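You operate a simulated robot arm through the tools that you are given. There is no shell and no other tool.

You are at the controls of a simulated two-armed robot. One attempt, no reset.

Task
Take the filter cloth from the top of the packing table and lay it out flat on the top of the model bench.

Only the result counts: the job must be done as asked and must still hold three seconds after the hand-in. Knocking over, shifting, dropping, spilling or breaking anything else fails it. Flat cloth is picked up by pressing the open fingertips on it (5 to 10 N) and closing them slowly along it; thin cloth reads only 2 to 8 mm in the jaws.

Robot
Two 6-joint arms with two-finger parallel grippers on one trunk, on a base that moves. Base frame: it is fixed to the floor where the robot stands at the start and does not move with it; the origin is under the middle of the robot, x ahead of it, y to its left, z up. Readings come in cm, degrees, newtons and seconds.
The left shoulder is at the start at [8, 21.6, 159.5], the right one opposite. With the tool pointing down near the work surface each hand reaches from about 10 to 64 cm from the robot's upright axis, wherever it stands, measured 20 degrees to its own side. Places, roughly: filter cloth [120, 140, 90]; top of the model bench [160, -40, 80]. Payload 3.43 kg a hand.
The TCP of each hand is the grasp point between the finger pads, 3 cm short of the fingertips. In the tool frame z runs along the fingers and y along their closing line. The gripper opens to 9.4 cm. The fingers are 2.8 cm wide and 1 cm thick; the gripper's body (5 by 9.6 cm) begins 5.5 cm behind the TCP.
Orientation is told as [roll, pitch, yaw] about the base's x, y, z axes, in that order, counted from this pose: with the fingers straight down and closing along the base's y, the tool's x points along the base's -x, its y along +y and its z along -z.

Tools
- The arms move only by the tool move_arm. It takes "left_series", "right_series" or both (then of equal length, played together; a hand with none holds still); each is a list of rows, each a list of 7 numbers: the shift along the tool's x, y, z in units of 100 mm (1.0 is 100 mm), then the turn, a rotation vector about the tool's x, y, z in units of 180 degrees (1.0 is 180 degrees), then the closure in counts, from 0 (fully open) to 255 (shut). In form: [[x, y, z, ax, ay, az, grip], ...]. A call has 1 to 20 rows; each row is the pose to reach, as a shift and turn from the pose commanded when the call began, along the tool's axes at that moment. A call with a number of a shift or a turn outside -1 to 1 is refused whole. A row lasts 0.2 s, in which the tool goes at most 5 cm and 8.6 degrees; a call with a longer step from one row to the next is refused whole, and so is a gripper value outside its range. A pose out of reach is approached as far as the arm can. The call stops where the force on the tool passes 40 N (or 10 N more than at its start, if that is more) or the arm is blocked; 0.2 s more then pass. The fingers move at their own pace (about 7.2 cm/s each) and stop on an object; they squeeze with about 42 N. The grip force told is the motor's: it shows also when the fingers shut on nothing. Time passes only in rows, and 0.2 s behind the last, so rows that repeat a pose let the fingers close. The reply holds the time, the measured pose of the TCP, the force on the tool along the base axes, the opening and the grip force, in the units named above and with some noise, with the torque about the TCP (base axes, N m) and any sound that the robot's microphone picked up.
- Cameras (640 x 400 px; columns grow to the right, rows downward): "scene" is now at [11.31, -0.69, 175.84]; the picture's right is [-0.11, -0.99, 0.00], its down [-0.70, 0.08, -0.71] and it looks along [0.71, -0.08, -0.70] (base axes); focal length 265 px, centre (320, 200). "left" rides on the left gripper at [7.6, -1.4, -10.2] in its tool frame; the picture's right is [0.18, 0.98, 0.00], its down [-0.75, 0.14, -0.64] and it looks along [-0.63, 0.12, 0.77] (tool axes); focal length 243 px, centre (320, 200). "right" rides on the right gripper at [7.6, 1.4, -10.2] in its tool frame; the picture's right is [-0.18, 0.98, 0.00], its down [-0.75, -0.14, -0.64] and it looks along [-0.63, -0.12, 0.77] (tool axes); focal length 243 px, centre (320, 200). There is no depth. A picture from a camera that has moved, and an enlarged one, comes with that camera's place and axes in the base frame and with its lens.
- get_image(camera): a new picture of that camera. No time passes.
- move_column(by): slides the trunk up (or, below 0, down) by that many cm; the arms and the scene camera ride with it, the base frame stays. It gives what a move gives, with no picture.
- drive_base(legs): drives the robot by 1 to 6 legs, each [ahead, left, turn to the left] in cm, cm and degrees, along the robot's own axes; the way and the turn of a leg run together, so that a leg with both is an arc; at most 150 cm and 180 degrees a leg. The arms and the cameras ride along, it lands a little off, and it stops where it bumps. It gives what a move gives.
- aim_head(pan, tilt): turns the head with the scene camera to pan (to the left, within 86 degrees either way) and tilt (down, from -29 to 69), counted from straight ahead of the robot. It gives what a move gives.
- close_up(camera, box): a new picture of the part [left, top, right, bottom] of that camera's present view, enlarged. No time passes.
- hand_in(): hands the job in; it is judged then, once.

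Places have to be worked out from the pictures, the camera data and where the tool is seen. Open the grippers and draw the arms clear of the work before you hand the job in, unless the task says otherwise.

The tools are called after ">>>" by a JSON object that holds its "fn" and its "kwargs". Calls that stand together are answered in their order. move_arm: Moves the arms, as the interface text tells. Its arguments: {"type":"object","properties":{"left_series":{"type":"array"},"right_series":{"type":"array"}},"required":[]} The other tools are called the same way: move_column (by) moves the trunk up or down; drive_base (legs) drives the base; aim_head (pan, tilt) turns the head that bears the scene camera; get_image (camera) takes a picture; close_up (camera, box) takes an enlarged picture of a part of a camera's view; hand_in () hands the job in.

At the start:

```text
clock: 0.0
left_tool_pos: [55.54, 19.5, 100.85]
left_tool_rot: [0.0, 0.0, 0.0]
left_force: [0.2, 0.0, 0.5]
left_moment: [0.0, 0.01, 0.01]
left_opening: 9.4
left_finger_force: 0.1
right_tool_pos: [45.24, -19.27, 102.88]
right_tool_rot: [0.0, 0.0, -0.1]
right_force: [0.1, -0.2, -0.1]
right_moment: [0.02, -0.02, -0.01]
right_opening: 9.41
right_finger_force: 0.0
trunk travel left (down, up): [-82.5, 1.5]
robot x, y, heading: [0.16, 0.15, 0.4]
head pan, tilt (commanded): [-6.4, 44.8]
```

scene: 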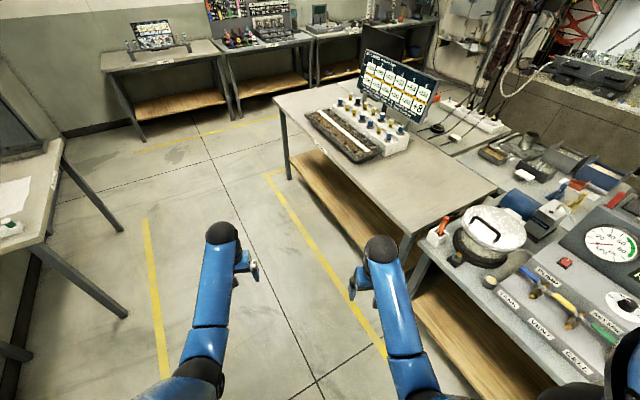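
right: 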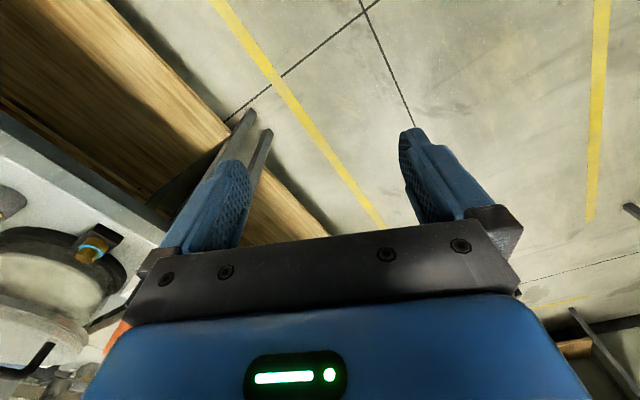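
left: 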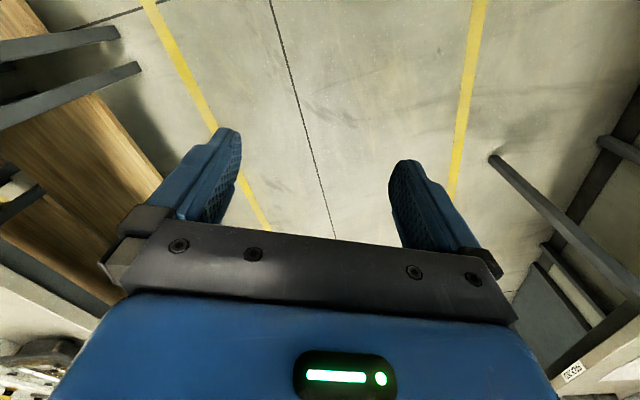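

The scene shows a table at the left edge (likely the packing table) and the bench ahead-right (model bench). I turn the head left to see the cloth.

>>> {"fn": "aim_head", "kwargs": {"pan": 45, "tilt": 30}}

>>> {"fn": "get_image", "kwargs": {"camera": "scene"}}

```text
clock: 1.2
left_tool_pos: [55.59, 19.43, 100.87]
left_tool_rot: [0.0, 0.0, 0.1]
left_force: [-0.6, -0.3, 0.5]
left_moment: [0.02, -0.01, 0.0]
left_opening: 9.39
left_finger_force: 0.1
right_tool_pos: [45.34, -19.36, 102.88]
right_tool_rot: [0.0, 0.1, 0.0]
right_force: [-0.6, 0.1, -0.2]
right_moment: [-0.01, 0.02, 0.02]
right_opening: 9.39
right_finger_force: 0.1
trunk travel left (down, up): [-82.5, 1.5]
robot x, y, heading: [-0.19, 0.07, 0.1]
head pan, tilt (commanded): [45.0, 30.0]
```

```text
taken
camera scene: at [9.62, 6.6, 178.06], right [0.71, -0.71, 0.0], down [-0.35, -0.35, -0.87], along [0.61, 0.61, -0.5], focal length 265 px, centre (320, 200)
```

scene: 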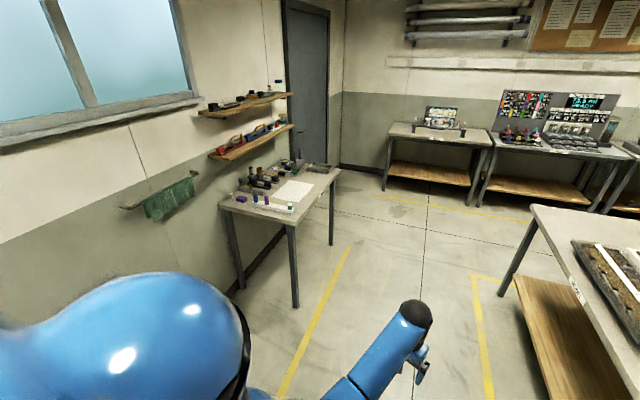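

The white sheet on the left table lies around [115,138,90], which matches the filter cloth. I enlarge it and look at both tables.

>>> {"fn": "close_up", "kwargs": {"camera": "scene", "box": [200, 140, 360, 240]}}

>>> {"fn": "close_up", "kwargs": {"camera": "scene", "box": [240, 150, 340, 220]}}

```text
4.00 times, centred on (280, 190) of scene
camera zoom: at [9.62, 6.6, 178.06], right [0.71, -0.71, 0.0], down [-0.35, -0.35, -0.87], along [0.61, 0.61, -0.5], focal length 1060 px, centre (480, 240)
```

zoom: 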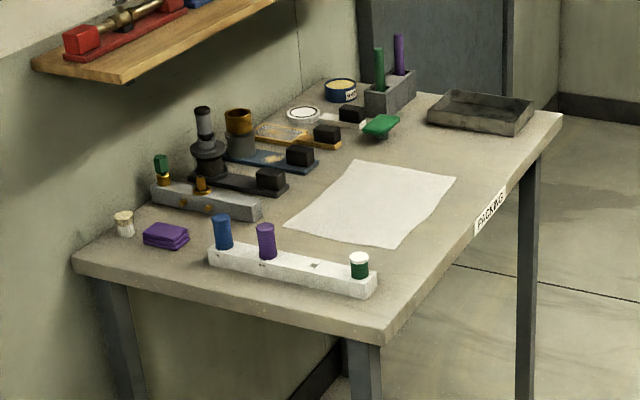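

```text
5.71 times, centred on (290, 185) of scene
camera zoom: at [9.62, 6.6, 178.06], right [0.71, -0.71, 0.0], down [-0.35, -0.35, -0.87], along [0.61, 0.61, -0.5], focal length 1514 px, centre (491, 286)
```

zoom: 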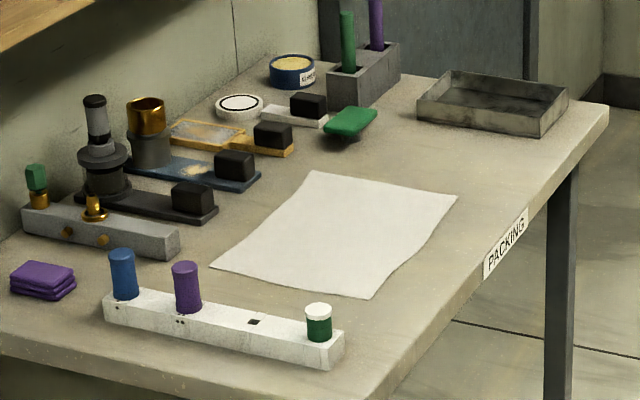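

The cloth is about 21 x 27 cm, centred near [114,138], turned about 24° with the table. Now I look at the model bench.

>>> {"fn": "aim_head", "kwargs": {"pan": -10, "tilt": 25}}

>>> {"fn": "get_image", "kwargs": {"camera": "scene"}}

>>> {"fn": "close_up", "kwargs": {"camera": "scene", "box": [260, 120, 500, 270]}}

```text
clock: 2.4
left_tool_pos: [55.66, 19.55, 100.79]
left_tool_rot: [0.0, 0.0, -0.1]
left_force: [-0.4, 0.0, 0.3]
left_moment: [0.03, -0.02, 0.0]
left_opening: 9.4
left_finger_force: 0.1
right_tool_pos: [45.28, -19.26, 102.95]
right_tool_rot: [0.0, 0.0, 0.0]
right_force: [0.5, -0.9, 0.2]
right_moment: [0.01, -0.02, -0.02]
right_opening: 9.4
right_finger_force: 0.0
trunk travel left (down, up): [-82.5, 1.5]
robot x, y, heading: [-0.09, -0.16, 0.1]
head pan, tilt (commanded): [-10.0, 25.0]
```

```text
taken
camera scene: at [12.3, -1.39, 178.86], right [-0.17, -0.98, 0.0], down [-0.42, 0.07, -0.91], along [0.89, -0.16, -0.42], focal length 265 px, centre (320, 200)
```

scene: 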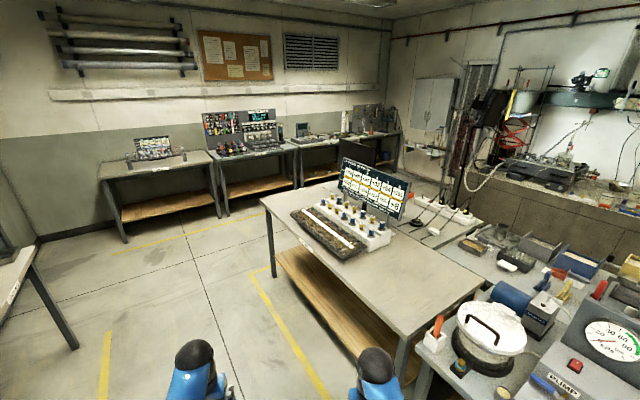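

```text
2.67 times, centred on (380, 195) of scene
camera zoom: at [12.3, -1.39, 178.86], right [-0.17, -0.98, 0.0], down [-0.42, 0.07, -0.91], along [0.89, -0.16, -0.42], focal length 706 px, centre (160, 213)
```

zoom: 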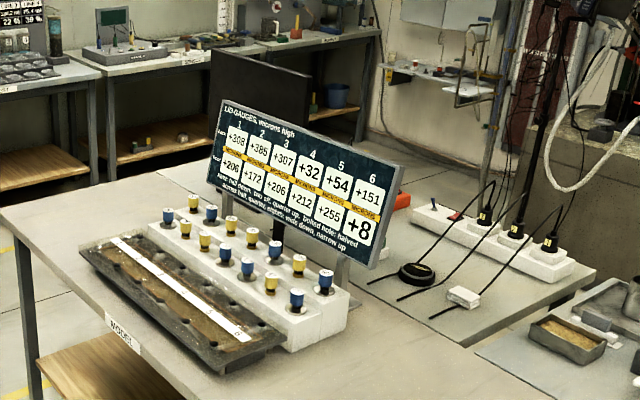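

The MODEL bench's near-right half is free; its front edge runs roughly from [82,-49] to [234,12]. Before driving I raise both hands and draw the left one in, so they clear objects on the tables.

>>> {"fn": "move_arm", "kwargs": {"left_series": [[0.25, 0, -0.25, 0, 0, 0, 0], [0.5, 0, -0.5, 0, 0, 0, 0], [0.75, 0, -0.75, 0, 0, 0, 0], [1.0, 0, -1.0, 0, 0, 0, 0]], "right_series": [[0, 0, -0.25, 0, 0, 0, 0], [0, 0, -0.5, 0, 0, 0, 0], [0, 0, -0.75, 0, 0, 0, 0], [0, 0, -1.0, 0, 0, 0, 0]]}}

>>> {"fn": "move_arm", "kwargs": {"left_series": [[0, 0, -0.25, 0, 0, 0, 0], [0, 0, -0.5, 0, 0, 0, 0], [0, 0, -0.75, 0, 0, 0, 0], [0, 0, -1.0, 0, 0, 0, 0]], "right_series": [[0, 0, -0.25, 0, 0, 0, 0], [0, 0, -0.5, 0, 0, 0, 0], [0, 0, -0.75, 0, 0, 0, 0], [0, 0, -1.0, 0, 0, 0, 0]]}}

```text
clock: 3.4
left_tool_pos: [48.23, 19.38, 104.06]
left_tool_rot: [0.0, -0.1, 0.0]
left_force: [-0.7, 0.7, 0.3]
left_moment: [-0.01, 0.01, 0.04]
left_opening: 9.39
left_finger_force: 0.1
left hand out of reach, approached as far as the arm can: row 2, 3, 4
right_tool_pos: [46.45, -19.21, 103.52]
right_tool_rot: [0.1, -0.1, 0.0]
right_force: [-0.2, 0.7, 0.2]
right_moment: [0.02, -0.03, 0.06]
right_opening: 9.38
right_finger_force: 0.1
right hand out of reach, approached as far as the arm can: row 1, 2, 3, 4
trunk travel left (down, up): [-82.5, 1.5]
robot x, y, heading: [0.12, -0.14, 0.1]
head pan, tilt (commanded): [-10.0, 25.0]
```

```text
clock: 4.4
left_tool_pos: [50.63, 19.2, 104.73]
left_tool_rot: [0.0, 0.0, 0.0]
left_force: [0.5, 0.2, -0.3]
left_moment: [0.0, 0.01, 0.03]
left_opening: 9.4
left_finger_force: 0.1
left hand out of reach, approached as far as the arm can: row 1, 2, 3, 4
right_tool_pos: [48.11, -19.03, 103.92]
right_tool_rot: [0.0, -0.1, 0.0]
right_force: [0.3, 0.2, 0.6]
right_moment: [-0.03, -0.04, 0.02]
right_opening: 9.42
right_finger_force: 0.2
right hand out of reach, approached as far as the arm can: row 1, 2, 3, 4
trunk travel left (down, up): [-82.5, 1.5]
robot x, y, heading: [-0.38, 0.04, -0.0]
head pan, tilt (commanded): [-10.0, 25.0]
```

Tool-down height tops out around z=104 here, which still clears tables. I drive to a standoff about 60 cm in front of the packing table, facing it (heading ≈113.6°), through the open aisle.

>>> {"fn": "drive_base", "kwargs": {"legs": [[0, 0, 24], [150, 0, 0], [5, 0, 0], [0, 0, 89.6]]}}

>>> {"fn": "aim_head", "kwargs": {"pan": 0, "tilt": 45}}

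>>> {"fn": "get_image", "kwargs": {"camera": "scene"}}

```text
clock: 17.4
left_tool_pos: [103.73, 102.65, 104.84]
left_tool_rot: [0.0, -0.2, 113.4]
left_force: [1.3, 0.0, -0.6]
left_moment: [0.01, 0.01, 0.02]
left_opening: 9.4
left_finger_force: 0.1
right_tool_pos: [139.93, 115.56, 104.01]
right_tool_rot: [0.1, -0.2, 113.5]
right_force: [0.4, 0.8, 0.3]
right_moment: [-0.01, 0.01, 0.0]
right_opening: 9.43
right_finger_force: 0.0
trunk travel left (down, up): [-82.5, 1.5]
robot x, y, heading: [141.64, 64.08, 113.4]
head pan, tilt (commanded): [-10.0, 25.0]
```

```text
clock: 18.3
left_tool_pos: [103.77, 102.51, 104.72]
left_tool_rot: [0.1, -0.1, 113.5]
left_force: [0.2, 0.2, -0.2]
left_moment: [0.02, 0.01, -0.04]
left_opening: 9.36
left_finger_force: 0.1
right_tool_pos: [139.85, 115.46, 103.98]
right_tool_rot: [0.0, -0.1, 113.5]
right_force: [0.0, 0.0, 0.2]
right_moment: [0.02, 0.02, 0.01]
right_opening: 9.42
right_finger_force: 0.1
trunk travel left (down, up): [-82.5, 1.5]
robot x, y, heading: [141.5, 63.55, 113.5]
head pan, tilt (commanded): [0.0, 45.0]
```

```text
taken
camera scene: at [137.26, 74.27, 175.81], right [0.92, 0.4, 0.0], down [0.28, -0.65, -0.71], along [-0.28, 0.65, -0.71], focal length 265 px, centre (320, 200)
```

scene: 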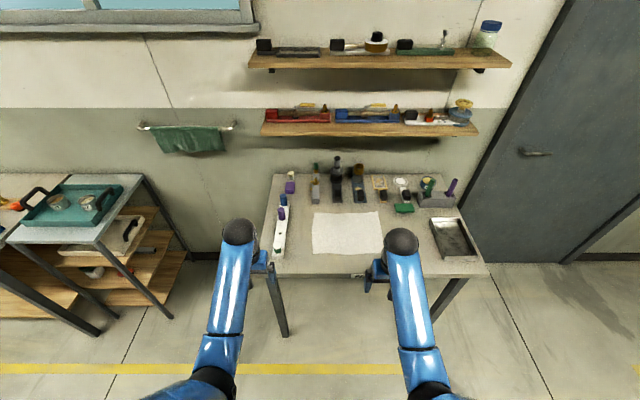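

The robot stands about 60 cm before the packing table, well aligned. I enlarge the table for precise cloth corners.

>>> {"fn": "close_up", "kwargs": {"camera": "scene", "box": [256, 150, 496, 300]}}

>>> {"fn": "get_image", "kwargs": {"camera": "left"}}

>>> {"fn": "get_image", "kwargs": {"camera": "right"}}

```text
2.67 times, centred on (376, 225) of scene
camera zoom: at [137.26, 74.27, 175.81], right [0.92, 0.4, 0.0], down [0.28, -0.65, -0.71], along [-0.28, 0.65, -0.71], focal length 706 px, centre (171, 133)
```

zoom: 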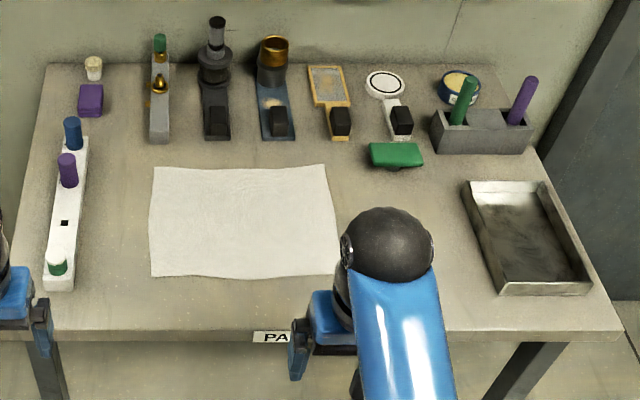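

```text
taken
camera left: at [108.02, 96.06, 114.94], right [-0.83, -0.56, 0.0], down [-0.43, 0.63, 0.64], along [-0.36, 0.53, -0.77], focal length 243 px, centre (320, 200)
```

left: 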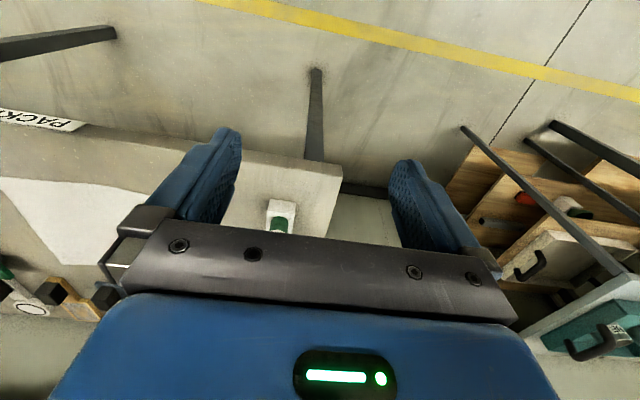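

```text
taken
camera right: at [141.4, 107.94, 114.31], right [-0.97, -0.22, 0.0], down [-0.17, 0.75, 0.64], along [-0.14, 0.63, -0.77], focal length 243 px, centre (320, 200)
```

right: 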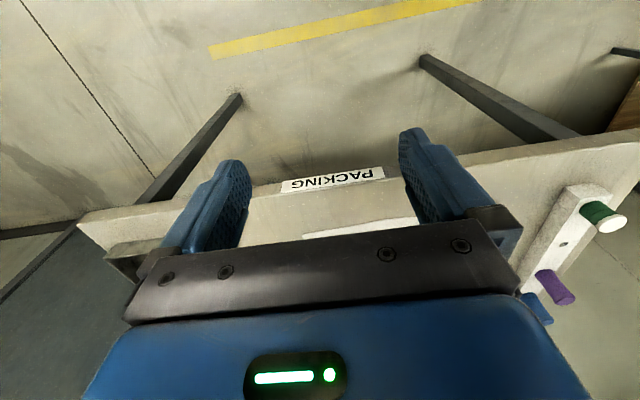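

Triangulating the two views puts the table top near z≈86, the cloth near edge ~71 cm ahead and its centre ~11 cm to the right. I look down to see how far the robot's own base extends before closing in.

>>> {"fn": "aim_head", "kwargs": {"pan": 0, "tilt": 69}}

>>> {"fn": "get_image", "kwargs": {"camera": "scene"}}

```text
clock: 19.1
left_tool_pos: [103.64, 102.56, 104.76]
left_tool_rot: [0.0, -0.1, 113.4]
left_force: [-0.4, -0.6, -0.2]
left_moment: [-0.01, 0.02, -0.03]
left_opening: 9.42
left_finger_force: 0.1
right_tool_pos: [139.86, 115.5, 104.09]
right_tool_rot: [0.0, -0.1, 113.5]
right_force: [0.0, -0.1, 0.0]
right_moment: [0.01, -0.03, 0.01]
right_opening: 9.4
right_finger_force: 0.0
trunk travel left (down, up): [-82.5, 1.5]
robot x, y, heading: [141.51, 63.5, 113.7]
head pan, tilt (commanded): [0.0, 68.8]
```

```text
taken
camera scene: at [138.27, 71.93, 172.92], right [0.92, 0.4, 0.0], down [0.37, -0.85, -0.36], along [-0.14, 0.33, -0.93], focal length 265 px, centre (320, 200)
```

scene: 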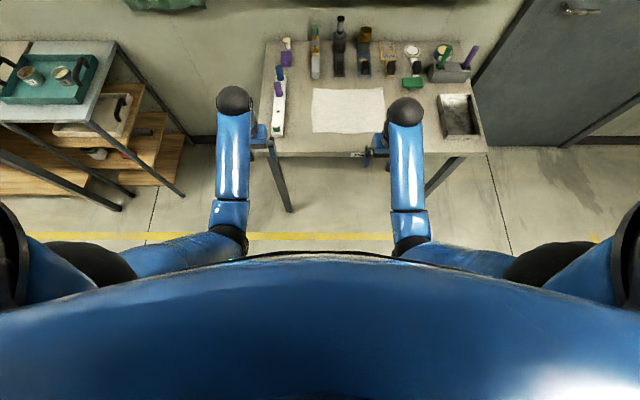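

Nothing of the base shows beyond ~37 cm ahead, so stopping with the table edge ~40 cm from the axis is safe. First I bring the hands inward to about ±12.5 cm so they clear the vial block.

>>> {"fn": "move_arm", "kwargs": {"left_series": [[0, -0.2, 0, 0, 0, 0, 0], [0, -0.4, 0, 0, 0, 0, 0], [0, -0.6, 0, 0, 0, 0, 0], [0, -0.6, 0, 0, 0, 0, 0]], "right_series": [[0, 0.2, 0, 0, 0, 0, 0], [0, 0.4, 0, 0, 0, 0, 0], [0, 0.6, 0, 0, 0, 0, 0], [0, 0.6, 0, 0, 0, 0, 0]]}}

>>> {"fn": "drive_base", "kwargs": {"legs": [[0, -11.3, 0], [12, 0, 0]]}}

>>> {"fn": "aim_head", "kwargs": {"pan": 0, "tilt": 50}}

>>> {"fn": "get_image", "kwargs": {"camera": "scene"}}

```text
clock: 20.1
left_tool_pos: [109.31, 104.97, 104.79]
left_tool_rot: [-0.1, -0.2, 113.5]
left_force: [-0.4, 0.4, -0.8]
left_moment: [0.0, 0.04, 0.01]
left_opening: 9.4
left_finger_force: 0.1
right_tool_pos: [134.39, 113.07, 103.9]
right_tool_rot: [0.0, -0.2, 113.6]
right_force: [-0.2, -0.3, 0.3]
right_moment: [0.0, -0.02, 0.0]
right_opening: 9.39
right_finger_force: 0.0
trunk travel left (down, up): [-82.5, 1.5]
robot x, y, heading: [141.7, 64.27, 113.5]
head pan, tilt (commanded): [0.0, 68.8]
```

```text
clock: 22.2
left_tool_pos: [115.23, 120.0, 105.1]
left_tool_rot: [0.0, -0.5, 113.4]
left_force: [0.6, -1.0, -0.1]
left_moment: [0.02, 0.0, -0.01]
left_opening: 9.42
left_finger_force: 0.0
right_tool_pos: [140.45, 128.23, 104.11]
right_tool_rot: [0.1, -0.4, 113.4]
right_force: [0.4, 0.0, -0.4]
right_moment: [0.02, 0.01, -0.03]
right_opening: 9.4
right_finger_force: 0.0
trunk travel left (down, up): [-82.5, 1.5]
robot x, y, heading: [147.04, 78.75, 113.3]
head pan, tilt (commanded): [0.0, 68.8]
```

```text
clock: 23.0
left_tool_pos: [114.99, 120.3, 104.74]
left_tool_rot: [0.2, 0.1, 113.4]
left_force: [0.5, 0.0, -0.5]
left_moment: [0.0, 0.02, 0.01]
left_opening: 9.4
left_finger_force: 0.0
right_tool_pos: [139.97, 128.49, 103.94]
right_tool_rot: [-0.1, 0.0, 113.5]
right_force: [0.1, -0.4, 0.7]
right_moment: [-0.02, 0.03, 0.01]
right_opening: 9.44
right_finger_force: 0.1
trunk travel left (down, up): [-82.5, 1.5]
robot x, y, heading: [146.82, 79.32, 113.3]
head pan, tilt (commanded): [0.0, 50.0]
```

```text
taken
camera scene: at [143.2, 89.41, 175.1], right [0.92, 0.4, 0.0], down [0.3, -0.7, -0.64], along [-0.26, 0.59, -0.77], focal length 265 px, centre (320, 200)
```

scene: 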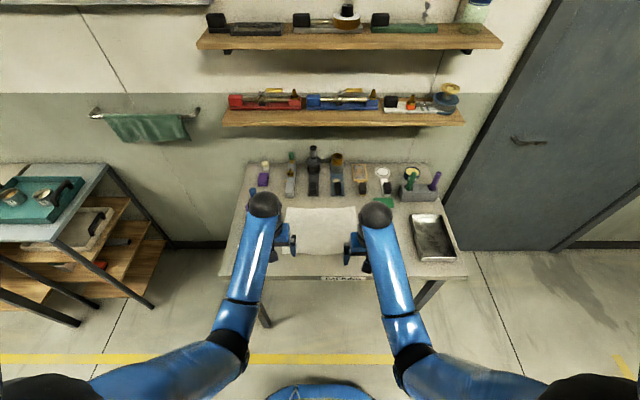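

The move landed as planned. I enlarge to remeasure the cloth with the hands beside it.

>>> {"fn": "close_up", "kwargs": {"camera": "scene", "box": [224, 150, 464, 300]}}

>>> {"fn": "get_image", "kwargs": {"camera": "left"}}

>>> {"fn": "get_image", "kwargs": {"camera": "right"}}

```text
2.67 times, centred on (344, 225) of scene
camera zoom: at [143.2, 89.41, 175.1], right [0.92, 0.4, 0.0], down [0.3, -0.7, -0.64], along [-0.26, 0.59, -0.77], focal length 706 px, centre (256, 133)
```

zoom: 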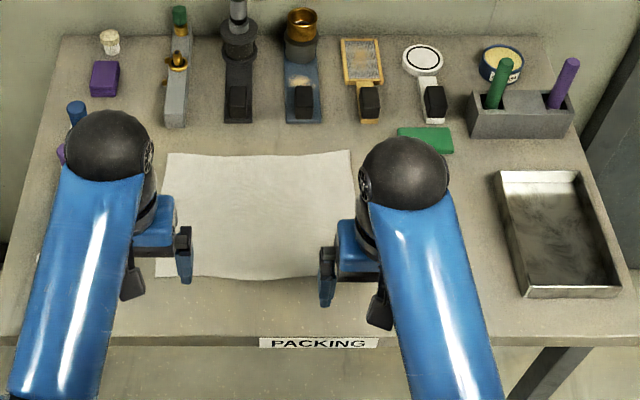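

```text
taken
camera left: at [119.26, 113.91, 114.95], right [-0.83, -0.56, 0.0], down [-0.43, 0.64, 0.64], along [-0.36, 0.53, -0.77], focal length 243 px, centre (320, 200)
```

left: 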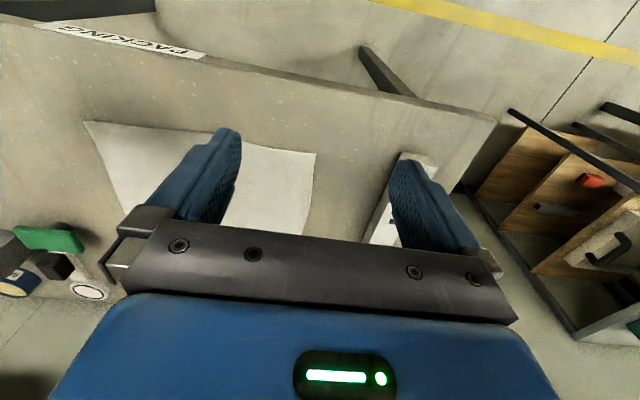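

```text
taken
camera right: at [141.73, 120.96, 114.21], right [-0.98, -0.22, 0.0], down [-0.17, 0.75, 0.64], along [-0.14, 0.63, -0.77], focal length 243 px, centre (320, 200)
```

right: 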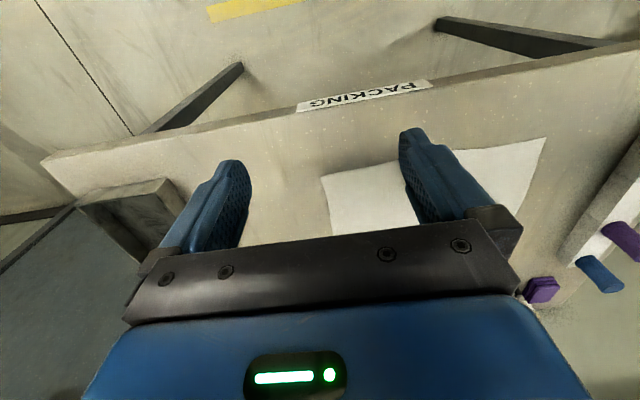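

Both wrist views agree: cloth near edge lies ~60 cm ahead of the axis at z≈85–86, spanning laterally about -14 to +15.5 cm; the table edge is ~50.5 ahead. I creep forward 9 cm.

>>> {"fn": "drive_base", "kwargs": {"legs": [[9, 0, 0]]}}

>>> {"fn": "get_image", "kwargs": {"camera": "left"}}

>>> {"fn": "get_image", "kwargs": {"camera": "right"}}

>>> {"fn": "get_image", "kwargs": {"camera": "scene"}}

```text
clock: 24.1
left_tool_pos: [111.89, 127.5, 105.24]
left_tool_rot: [0.0, -0.7, 113.3]
left_force: [0.2, -0.9, 0.7]
left_moment: [0.06, 0.03, 0.0]
left_opening: 9.39
left_finger_force: 0.1
right_tool_pos: [137.06, 135.75, 104.4]
right_tool_rot: [0.1, -0.5, 113.3]
right_force: [0.0, -1.2, 0.4]
right_moment: [0.06, 0.01, -0.01]
right_opening: 9.4
right_finger_force: 0.1
trunk travel left (down, up): [-82.5, 1.5]
robot x, y, heading: [143.57, 87.26, 113.3]
head pan, tilt (commanded): [0.0, 50.0]
```

```text
taken
camera left: at [116.17, 120.93, 115.38], right [-0.83, -0.56, 0.0], down [-0.43, 0.63, 0.65], along [-0.36, 0.54, -0.76], focal length 243 px, centre (320, 200)
```

left: 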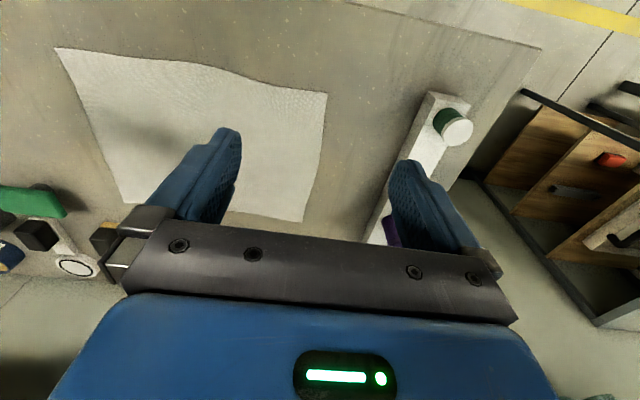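

```text
taken
camera right: at [138.65, 127.96, 114.64], right [-0.98, -0.22, 0.0], down [-0.17, 0.74, 0.65], along [-0.14, 0.63, -0.76], focal length 243 px, centre (320, 200)
```

right: 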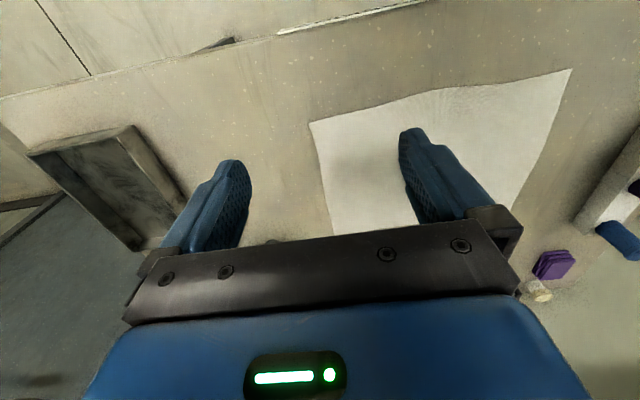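

```text
taken
camera scene: at [140.26, 95.84, 175.23], right [0.92, 0.4, 0.0], down [0.3, -0.7, -0.65], along [-0.26, 0.6, -0.76], focal length 265 px, centre (320, 200)
```

scene: 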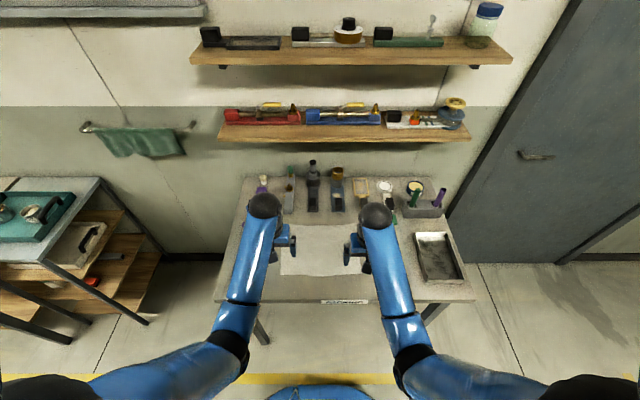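

Cloth corners now measure NL≈[110.7,128.1], NR≈[137.4,140.1], so I bring each hand over its near corner (about 3.7 cm in from the side, 2 cm in from the near edge), jaws part-open at ~4.5 cm, and lower part way.

>>> {"fn": "move_arm", "kwargs": {"left_series": [[-0.08, -0.07, 0.15, 0, 0, 0, 66], [-0.16, -0.14, 0.35, 0, 0, 0, 133], [-0.24, -0.21, 0.55, 0, 0, 0, 133], [-0.33, -0.275, 0.8, 0, 0, 0, 133], [-0.33, -0.275, 0.8, 0, 0, 0, 133]], "right_series": [[-0.15, 0.04, 0.15, 0, 0, 0, 66], [-0.3, 0.08, 0.35, 0, 0, 0, 133], [-0.45, 0.13, 0.55, 0, 0, 0, 133], [-0.59, 0.168, 0.75, 0, 0, 0, 133], [-0.59, 0.168, 0.75, 0, 0, 0, 133]]}}

>>> {"fn": "get_image", "kwargs": {"camera": "left"}}

>>> {"fn": "get_image", "kwargs": {"camera": "right"}}

>>> {"fn": "close_up", "kwargs": {"camera": "scene", "box": [224, 180, 432, 310]}}

```text
clock: 25.3
left_tool_pos: [112.9, 132.5, 96.64]
left_tool_rot: [0.0, -0.1, 113.2]
left_force: [0.0, -0.1, -0.7]
left_moment: [0.02, 0.05, 0.0]
left_opening: 4.5
left_finger_force: 0.1
right_tool_pos: [132.76, 141.29, 96.47]
right_tool_rot: [0.1, -0.1, 113.4]
right_force: [0.1, -0.3, -0.1]
right_moment: [0.01, -0.01, 0.03]
right_opening: 4.48
right_finger_force: 0.1
trunk travel left (down, up): [-82.5, 1.5]
robot x, y, heading: [143.69, 87.52, 113.5]
head pan, tilt (commanded): [0.0, 50.0]
```

```text
taken
camera left: at [117.05, 125.95, 106.94], right [-0.83, -0.56, 0.0], down [-0.43, 0.64, 0.64], along [-0.36, 0.53, -0.77], focal length 243 px, centre (320, 200)
```

left: 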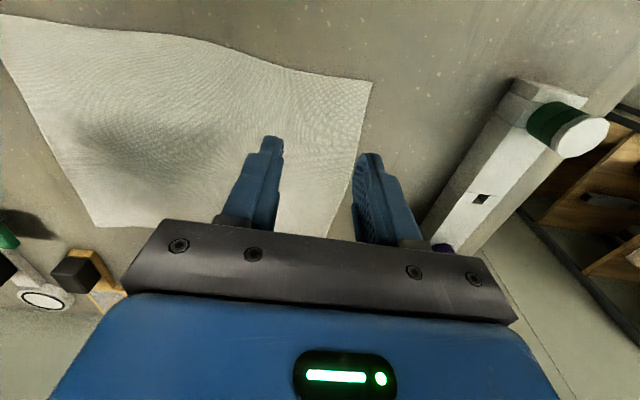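

```text
taken
camera right: at [134.39, 133.68, 106.72], right [-0.98, -0.22, 0.0], down [-0.17, 0.75, 0.64], along [-0.14, 0.63, -0.77], focal length 243 px, centre (320, 200)
```

right: 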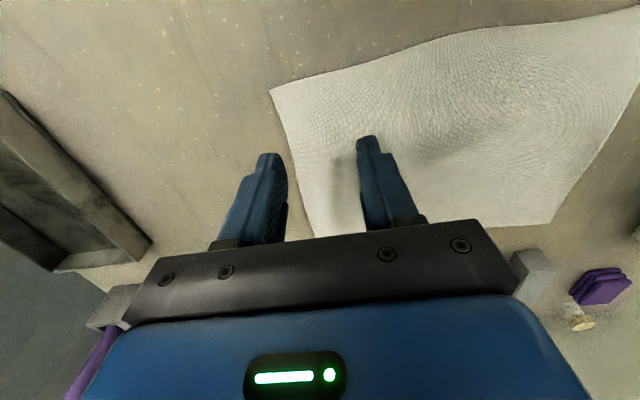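

```text
3.08 times, centred on (328, 245) of scene
camera zoom: at [139.68, 97.23, 175.12], right [0.92, 0.4, 0.0], down [0.3, -0.7, -0.64], along [-0.25, 0.59, -0.77], focal length 815 px, centre (295, 62)
```

zoom: 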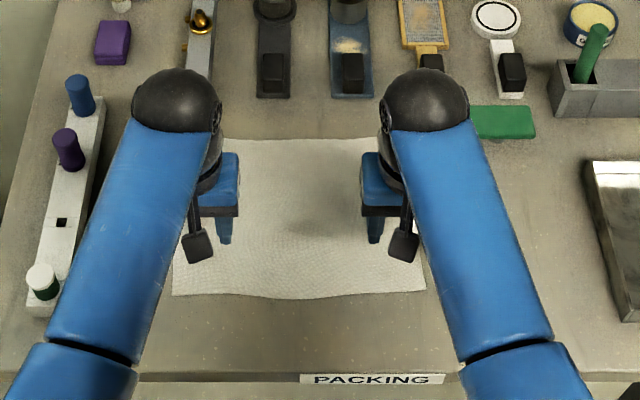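

The corners reproduce at z≈85.5; the left hand sits 3.2 cm and the right 2.6 cm inside the near edge. I ease both back to ~2 cm and lower to about 2 cm above contact.

>>> {"fn": "move_arm", "kwargs": {"left_series": [[0.04, 0, 0.2, 0, 0, 0, 133], [0.08, 0, 0.4, 0, 0, 0, 133], [0.12, 0, 0.6, 0, 0, 0, 133], [0.12, 0, 0.6, 0, 0, 0, 133]], "right_series": [[0.02, 0, 0.2, 0, 0, 0, 133], [0.04, 0, 0.4, 0, 0, 0, 133], [0.06, 0, 0.58, 0, 0, 0, 133], [0.06, 0, 0.58, 0, 0, 0, 133]]}}

>>> {"fn": "get_image", "kwargs": {"camera": "left"}}

>>> {"fn": "get_image", "kwargs": {"camera": "right"}}

```text
clock: 26.3
left_tool_pos: [113.31, 131.25, 90.71]
left_tool_rot: [0.0, -0.1, 113.2]
left_force: [0.3, 0.3, -0.5]
left_moment: [0.0, 0.01, 0.0]
left_opening: 4.49
left_finger_force: 0.0
right_tool_pos: [132.99, 140.75, 90.62]
right_tool_rot: [-0.1, -0.1, 113.5]
right_force: [0.2, 0.1, 0.3]
right_moment: [0.03, 0.02, 0.02]
right_opening: 4.49
right_finger_force: 0.0
trunk travel left (down, up): [-82.5, 1.5]
robot x, y, heading: [143.83, 87.34, 113.2]
head pan, tilt (commanded): [0.0, 50.0]
```

```text
taken
camera left: at [117.54, 124.79, 100.92], right [-0.83, -0.56, 0.0], down [-0.43, 0.64, 0.64], along [-0.36, 0.53, -0.77], focal length 243 px, centre (320, 200)
```

left: 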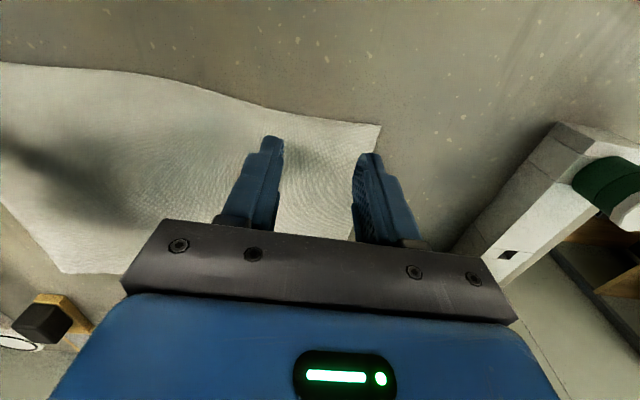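

```text
taken
camera right: at [134.6, 133.09, 100.92], right [-0.98, -0.22, 0.0], down [-0.17, 0.75, 0.64], along [-0.14, 0.63, -0.77], focal length 243 px, centre (320, 200)
```

right: 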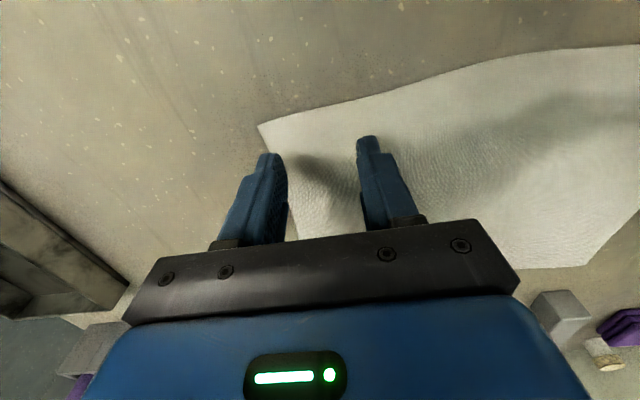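

Both hands are where I want them (3.7 cm in from the sides, 2 cm from the near edge). I lower 1.9 cm slowly and read the forces.

>>> {"fn": "move_arm", "kwargs": {"left_series": [[0, 0, 0.05, 0, 0, 0, 133], [0, 0, 0.1, 0, 0, 0, 133], [0, 0, 0.14, 0, 0, 0, 133], [0, 0, 0.17, 0, 0, 0, 133], [0, 0, 0.19, 0, 0, 0, 133], [0, 0, 0.19, 0, 0, 0, 133]], "right_series": [[0, 0, 0.05, 0, 0, 0, 133], [0, 0, 0.1, 0, 0, 0, 133], [0, 0, 0.14, 0, 0, 0, 133], [0, 0, 0.17, 0, 0, 0, 133], [0, 0, 0.19, 0, 0, 0, 133], [0, 0, 0.19, 0, 0, 0, 133]]}}

```text
clock: 27.7
left_tool_pos: [113.22, 131.38, 88.89]
left_tool_rot: [0.0, 0.0, 113.3]
left_force: [1.0, 0.5, 0.0]
left_moment: [0.0, -0.01, 0.02]
left_opening: 4.49
left_finger_force: 0.0
right_tool_pos: [132.96, 140.73, 88.72]
right_tool_rot: [0.1, -0.1, 113.4]
right_force: [-0.5, -0.1, 0.6]
right_moment: [-0.05, 0.01, 0.02]
right_opening: 4.48
right_finger_force: 0.1
trunk travel left (down, up): [-82.5, 1.5]
robot x, y, heading: [143.83, 87.08, 113.4]
head pan, tilt (commanded): [0.0, 50.0]
```

No contact yet at TCP z≈88.8. I go down in 1 mm rows for another 5 mm.

>>> {"fn": "move_arm", "kwargs": {"left_series": [[0, 0, 0.01, 0, 0, 0, 133], [0, 0, 0.02, 0, 0, 0, 133], [0, 0, 0.03, 0, 0, 0, 133], [0, 0, 0.04, 0, 0, 0, 133], [0, 0, 0.04, 0, 0, 0, 133]], "right_series": [[0, 0, 0.01, 0, 0, 0, 133], [0, 0, 0.02, 0, 0, 0, 133], [0, 0, 0.03, 0, 0, 0, 133], [0, 0, 0.04, 0, 0, 0, 133], [0, 0, 0.04, 0, 0, 0, 133]]}}

```text
clock: 28.9
left_tool_pos: [113.25, 131.4, 88.41]
left_tool_rot: [0.0, -0.1, 113.4]
left_force: [0.4, -0.6, -0.8]
left_moment: [0.01, 0.0, 0.0]
left_opening: 4.48
left_finger_force: 0.1
right_tool_pos: [132.96, 140.76, 88.36]
right_tool_rot: [0.1, -0.1, 113.3]
right_force: [-0.3, -0.5, 0.6]
right_moment: [-0.01, 0.0, 0.0]
right_opening: 4.49
right_finger_force: 0.1
trunk travel left (down, up): [-82.5, 1.5]
robot x, y, heading: [143.83, 87.33, 113.2]
head pan, tilt (commanded): [0.0, 50.0]
```

Still no force at z≈88.4. I continue in 1 mm rows.

>>> {"fn": "move_arm", "kwargs": {"left_series": [[0, 0, 0.01, 0, 0, 0, 133], [0, 0, 0.02, 0, 0, 0, 133], [0, 0, 0.03, 0, 0, 0, 133], [0, 0, 0.03, 0, 0, 0, 133]], "right_series": [[0, 0, 0.01, 0, 0, 0, 133], [0, 0, 0.02, 0, 0, 0, 133], [0, 0, 0.03, 0, 0, 0, 133], [0, 0, 0.03, 0, 0, 0, 133]]}}

>>> {"fn": "close_up", "kwargs": {"camera": "left", "box": [200, 90, 440, 240]}}

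```text
clock: 29.9
left_tool_pos: [113.35, 131.32, 88.27]
left_tool_rot: [0.0, -0.2, 113.3]
left_force: [-0.7, 0.6, 0.6]
left_moment: [-0.04, 0.0, -0.02]
left_opening: 4.48
left_finger_force: 0.2
right_tool_pos: [133.04, 140.77, 88.2]
right_tool_rot: [0.0, -0.1, 113.4]
right_force: [0.4, 0.3, 9.3]
right_moment: [0.01, -0.11, 0.01]
right_opening: 4.47
right_finger_force: 0.0
trunk travel left (down, up): [-82.5, 1.5]
robot x, y, heading: [143.8, 86.78, 113.1]
head pan, tilt (commanded): [0.0, 50.0]
```

```text
2.67 times, centred on (320, 165) of left
camera zoom: at [117.48, 124.8, 98.42], right [-0.83, -0.56, 0.0], down [-0.43, 0.64, 0.64], along [-0.36, 0.53, -0.77], focal length 647 px, centre (320, 293)
```

zoom: 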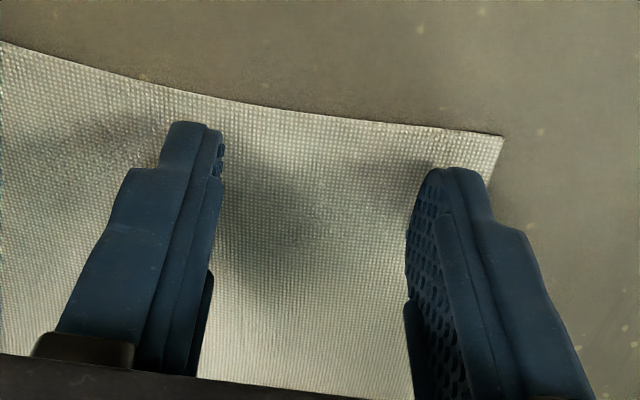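

The right hand now presses with 9 N; the left is just above contact. I lower the left alone by 1 mm.

>>> {"fn": "move_arm", "kwargs": {"left_series": [[0, 0, 0.005, 0, 0, 0, 133], [0, 0, 0.01, 0, 0, 0, 133], [0, 0, 0.01, 0, 0, 0, 133]]}}

```text
clock: 30.7
left_tool_pos: [113.31, 131.26, 88.24]
left_tool_rot: [-0.1, -0.3, 113.4]
left_force: [-0.7, -1.0, 7.6]
left_moment: [-0.1, 0.07, 0.01]
left_opening: 4.53
left_finger_force: 0.0
right_tool_pos: [133.07, 140.62, 88.15]
right_tool_rot: [0.0, -0.2, 113.4]
right_force: [-0.1, 1.6, 9.5]
right_moment: [0.04, -0.06, 0.06]
right_opening: 4.5
right_finger_force: 0.1
trunk travel left (down, up): [-82.5, 1.5]
robot x, y, heading: [143.82, 87.08, 113.5]
head pan, tilt (commanded): [0.0, 50.0]
```

Both hands press within 5–10 N. I now close both slowly along the cloth.

>>> {"fn": "move_arm", "kwargs": {"left_series": [[0, 0, 0, 0, 0, 0, 140], [0, 0, 0, 0, 0, 0, 147], [0, 0, 0, 0, 0, 0, 154], [0, 0, 0, 0, 0, 0, 161], [0, 0, 0, 0, 0, 0, 168], [0, 0, 0, 0, 0, 0, 175], [0, 0, 0, 0, 0, 0, 182], [0, 0, 0, 0, 0, 0, 189], [0, 0, 0, 0, 0, 0, 196], [0, 0, 0, 0, 0, 0, 203], [0, 0, 0, 0, 0, 0, 210], [0, 0, 0, 0, 0, 0, 217], [0, 0, 0, 0, 0, 0, 224], [0, 0, 0, 0, 0, 0, 231], [0, 0, 0, 0, 0, 0, 238], [0, 0, 0, 0, 0, 0, 245], [0, 0, 0, 0, 0, 0, 255], [0, 0, 0, 0, 0, 0, 255], [0, 0, 0, 0, 0, 0, 255]], "right_series": [[0, 0, 0, 0, 0, 0, 140], [0, 0, 0, 0, 0, 0, 147], [0, 0, 0, 0, 0, 0, 154], [0, 0, 0, 0, 0, 0, 161], [0, 0, 0, 0, 0, 0, 168], [0, 0, 0, 0, 0, 0, 175], [0, 0, 0, 0, 0, 0, 182], [0, 0, 0, 0, 0, 0, 189], [0, 0, 0, 0, 0, 0, 196], [0, 0, 0, 0, 0, 0, 203], [0, 0, 0, 0, 0, 0, 210], [0, 0, 0, 0, 0, 0, 217], [0, 0, 0, 0, 0, 0, 224], [0, 0, 0, 0, 0, 0, 231], [0, 0, 0, 0, 0, 0, 238], [0, 0, 0, 0, 0, 0, 245], [0, 0, 0, 0, 0, 0, 255], [0, 0, 0, 0, 0, 0, 255], [0, 0, 0, 0, 0, 0, 255]]}}

>>> {"fn": "get_image", "kwargs": {"camera": "left"}}

>>> {"fn": "get_image", "kwargs": {"camera": "right"}}

```text
clock: 34.7
left_tool_pos: [113.28, 131.28, 88.07]
left_tool_rot: [0.0, -0.2, 113.2]
left_force: [4.9, 2.1, 10.3]
left_moment: [0.01, -0.15, 0.03]
left_opening: 0.21
left_finger_force: 36.9
right_tool_pos: [133.06, 140.51, 88.22]
right_tool_rot: [0.0, -0.3, 113.4]
right_force: [-4.7, -2.3, 9.6]
right_moment: [-0.16, 0.1, 0.0]
right_opening: 0.7
right_finger_force: 41.4
trunk travel left (down, up): [-82.5, 1.5]
robot x, y, heading: [143.57, 87.06, 113.3]
head pan, tilt (commanded): [0.0, 50.0]
```

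```text
taken
camera left: at [117.56, 124.74, 98.35], right [-0.83, -0.56, 0.0], down [-0.43, 0.63, 0.64], along [-0.36, 0.53, -0.76], focal length 243 px, centre (320, 200)
```

left: 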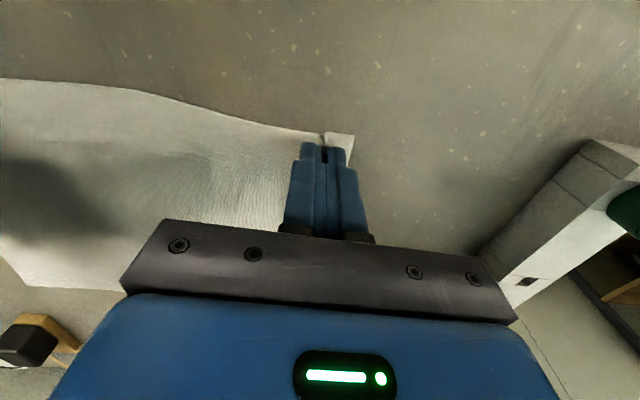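

```text
taken
camera right: at [134.68, 132.93, 98.46], right [-0.98, -0.22, 0.0], down [-0.17, 0.75, 0.64], along [-0.14, 0.63, -0.76], focal length 243 px, centre (320, 200)
```

right: 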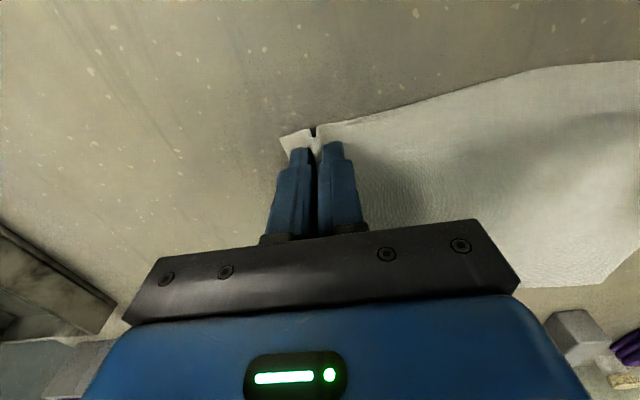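

Left reads 2.1 mm and right 7 mm in the jaws with cloth bunched between the fingers; there's about 5 N pull between hands. I lift gently while bringing the hands 0.4 cm closer each.

>>> {"fn": "move_arm", "kwargs": {"left_series": [[0, -0.01, -0.05, 0, 0, 0, 255], [0, -0.02, -0.1, 0, 0, 0, 255], [0, -0.03, -0.15, 0, 0, 0, 255], [0, -0.04, -0.2, 0, 0, 0, 255], [0, -0.04, -0.25, 0, 0, 0, 255], [0, -0.04, -0.3, 0, 0, 0, 255], [0, -0.04, -0.3, 0, 0, 0, 255]], "right_series": [[0, 0.01, -0.05, 0, 0, 0, 255], [0, 0.02, -0.1, 0, 0, 0, 255], [0, 0.03, -0.15, 0, 0, 0, 255], [0, 0.04, -0.2, 0, 0, 0, 255], [0, 0.04, -0.25, 0, 0, 0, 255], [0, 0.04, -0.3, 0, 0, 0, 255], [0, 0.04, -0.3, 0, 0, 0, 255]]}}

>>> {"fn": "get_image", "kwargs": {"camera": "left"}}

>>> {"fn": "get_image", "kwargs": {"camera": "right"}}

>>> {"fn": "close_up", "kwargs": {"camera": "scene", "box": [224, 180, 432, 310]}}

```text
clock: 36.3
left_tool_pos: [113.66, 131.56, 90.92]
left_tool_rot: [0.0, 0.0, 113.3]
left_force: [0.5, -0.1, 0.1]
left_moment: [0.01, 0.0, 0.0]
left_opening: 0.19
left_finger_force: 36.8
right_tool_pos: [132.71, 140.6, 91.03]
right_tool_rot: [0.0, 0.1, 113.3]
right_force: [-0.7, -0.3, 0.0]
right_moment: [0.01, 0.02, -0.02]
right_opening: 0.66
right_finger_force: 41.6
trunk travel left (down, up): [-82.5, 1.5]
robot x, y, heading: [143.58, 87.43, 113.3]
head pan, tilt (commanded): [0.0, 50.0]
```

```text
taken
camera left: at [117.86, 125.03, 101.24], right [-0.83, -0.56, 0.0], down [-0.43, 0.64, 0.64], along [-0.36, 0.53, -0.77], focal length 243 px, centre (320, 200)
```

left: 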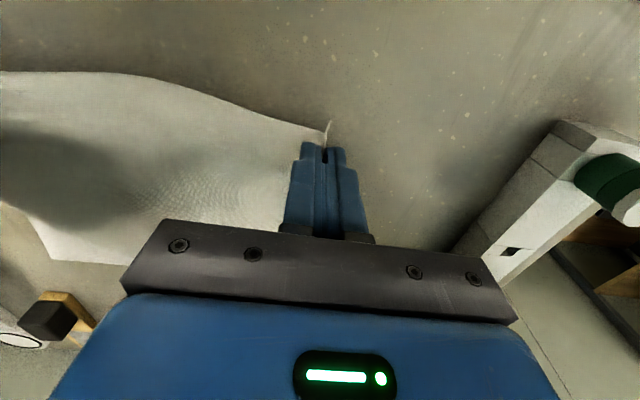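

```text
taken
camera right: at [134.25, 132.9, 101.36], right [-0.98, -0.22, 0.0], down [-0.17, 0.75, 0.64], along [-0.14, 0.63, -0.77], focal length 243 px, centre (320, 200)
```

right: 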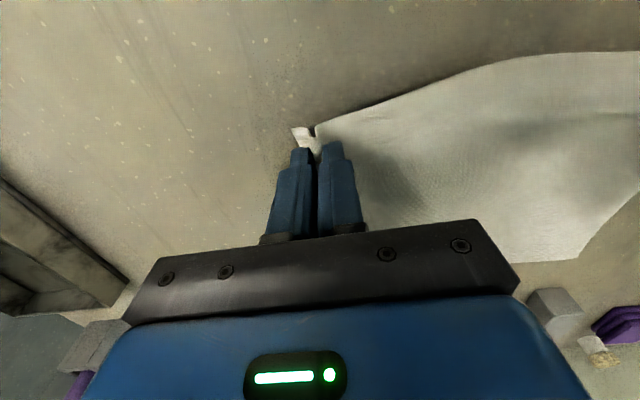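

```text
3.08 times, centred on (328, 245) of scene
camera zoom: at [139.66, 97.29, 175.11], right [0.92, 0.4, 0.0], down [0.3, -0.7, -0.64], along [-0.25, 0.59, -0.77], focal length 815 px, centre (295, 62)
```

zoom: 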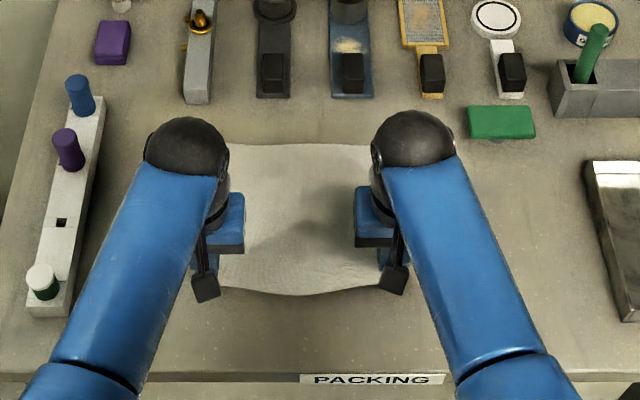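

Both hands hold the cloth. I lift a further 10 cm while drawing back a little.

>>> {"fn": "move_arm", "kwargs": {"left_series": [[0, 0, -0.15, 0, 0, 0, 255], [0, 0, -0.3, 0, 0, 0, 255], [0, 0, -0.45, 0, 0, 0, 255], [0, 0, -0.6, 0, 0, 0, 255], [0, 0, -0.75, 0, 0, 0, 255], [0, 0, -0.9, 0, 0, 0, 255], [0, 0, -1.0, 0, 0, 0, 255], [0, 0, -1.0, 0, 0, 0, 255]], "right_series": [[0, 0, -0.15, 0, 0, 0, 255], [0, 0, -0.3, 0, 0, 0, 255], [0, 0, -0.45, 0, 0, 0, 255], [0, 0, -0.6, 0, 0, 0, 255], [0, 0, -0.75, 0, 0, 0, 255], [0, 0, -0.9, 0, 0, 0, 255], [0, 0, -1.0, 0, 0, 0, 255], [0, 0, -1.0, 0, 0, 0, 255]]}}

>>> {"fn": "get_image", "kwargs": {"camera": "left"}}

>>> {"fn": "get_image", "kwargs": {"camera": "right"}}

>>> {"fn": "close_up", "kwargs": {"camera": "scene", "box": [224, 180, 432, 310]}}

```text
clock: 38.1
left_tool_pos: [113.73, 131.59, 101.18]
left_tool_rot: [0.0, 0.0, 113.3]
left_force: [0.6, 1.1, -0.1]
left_moment: [0.0, 0.02, -0.03]
left_opening: 0.24
left_finger_force: 36.7
right_tool_pos: [132.75, 140.39, 100.99]
right_tool_rot: [0.0, 0.0, 113.4]
right_force: [-1.0, -0.7, -0.6]
right_moment: [-0.04, -0.02, 0.01]
right_opening: 0.69
right_finger_force: 41.2
trunk travel left (down, up): [-82.5, 1.5]
robot x, y, heading: [143.55, 87.27, 113.4]
head pan, tilt (commanded): [0.0, 50.0]
```

```text
taken
camera left: at [117.87, 125.03, 111.33], right [-0.83, -0.56, 0.0], down [-0.43, 0.64, 0.64], along [-0.36, 0.53, -0.77], focal length 243 px, centre (320, 200)
```

left: 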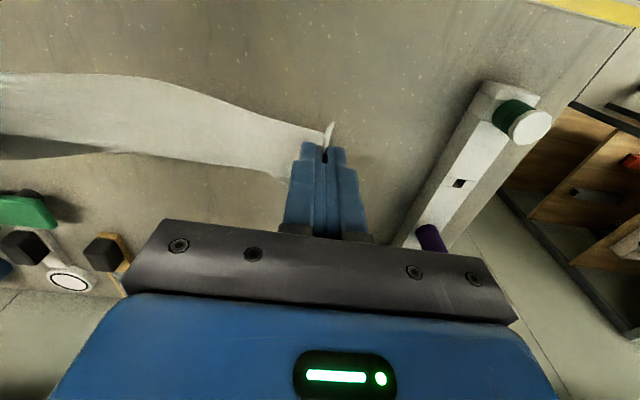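

```text
taken
camera right: at [134.32, 132.88, 111.38], right [-0.98, -0.22, 0.0], down [-0.17, 0.75, 0.64], along [-0.14, 0.63, -0.77], focal length 243 px, centre (320, 200)
```

right: 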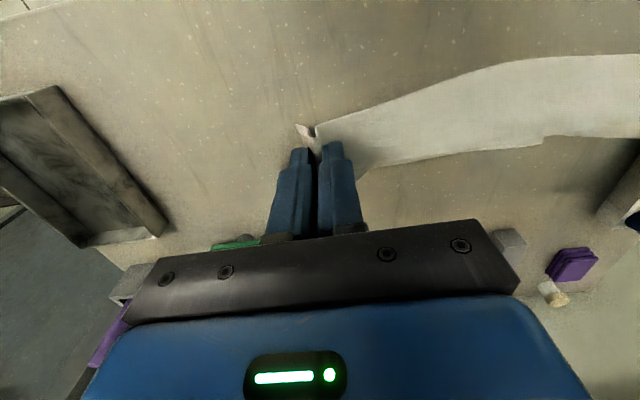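

```text
3.08 times, centred on (328, 245) of scene
camera zoom: at [139.66, 97.27, 175.11], right [0.92, 0.4, 0.0], down [0.3, -0.7, -0.64], along [-0.25, 0.59, -0.77], focal length 815 px, centre (295, 62)
```

zoom: 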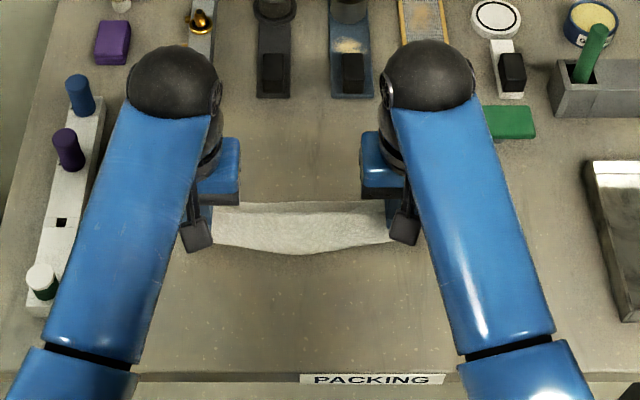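

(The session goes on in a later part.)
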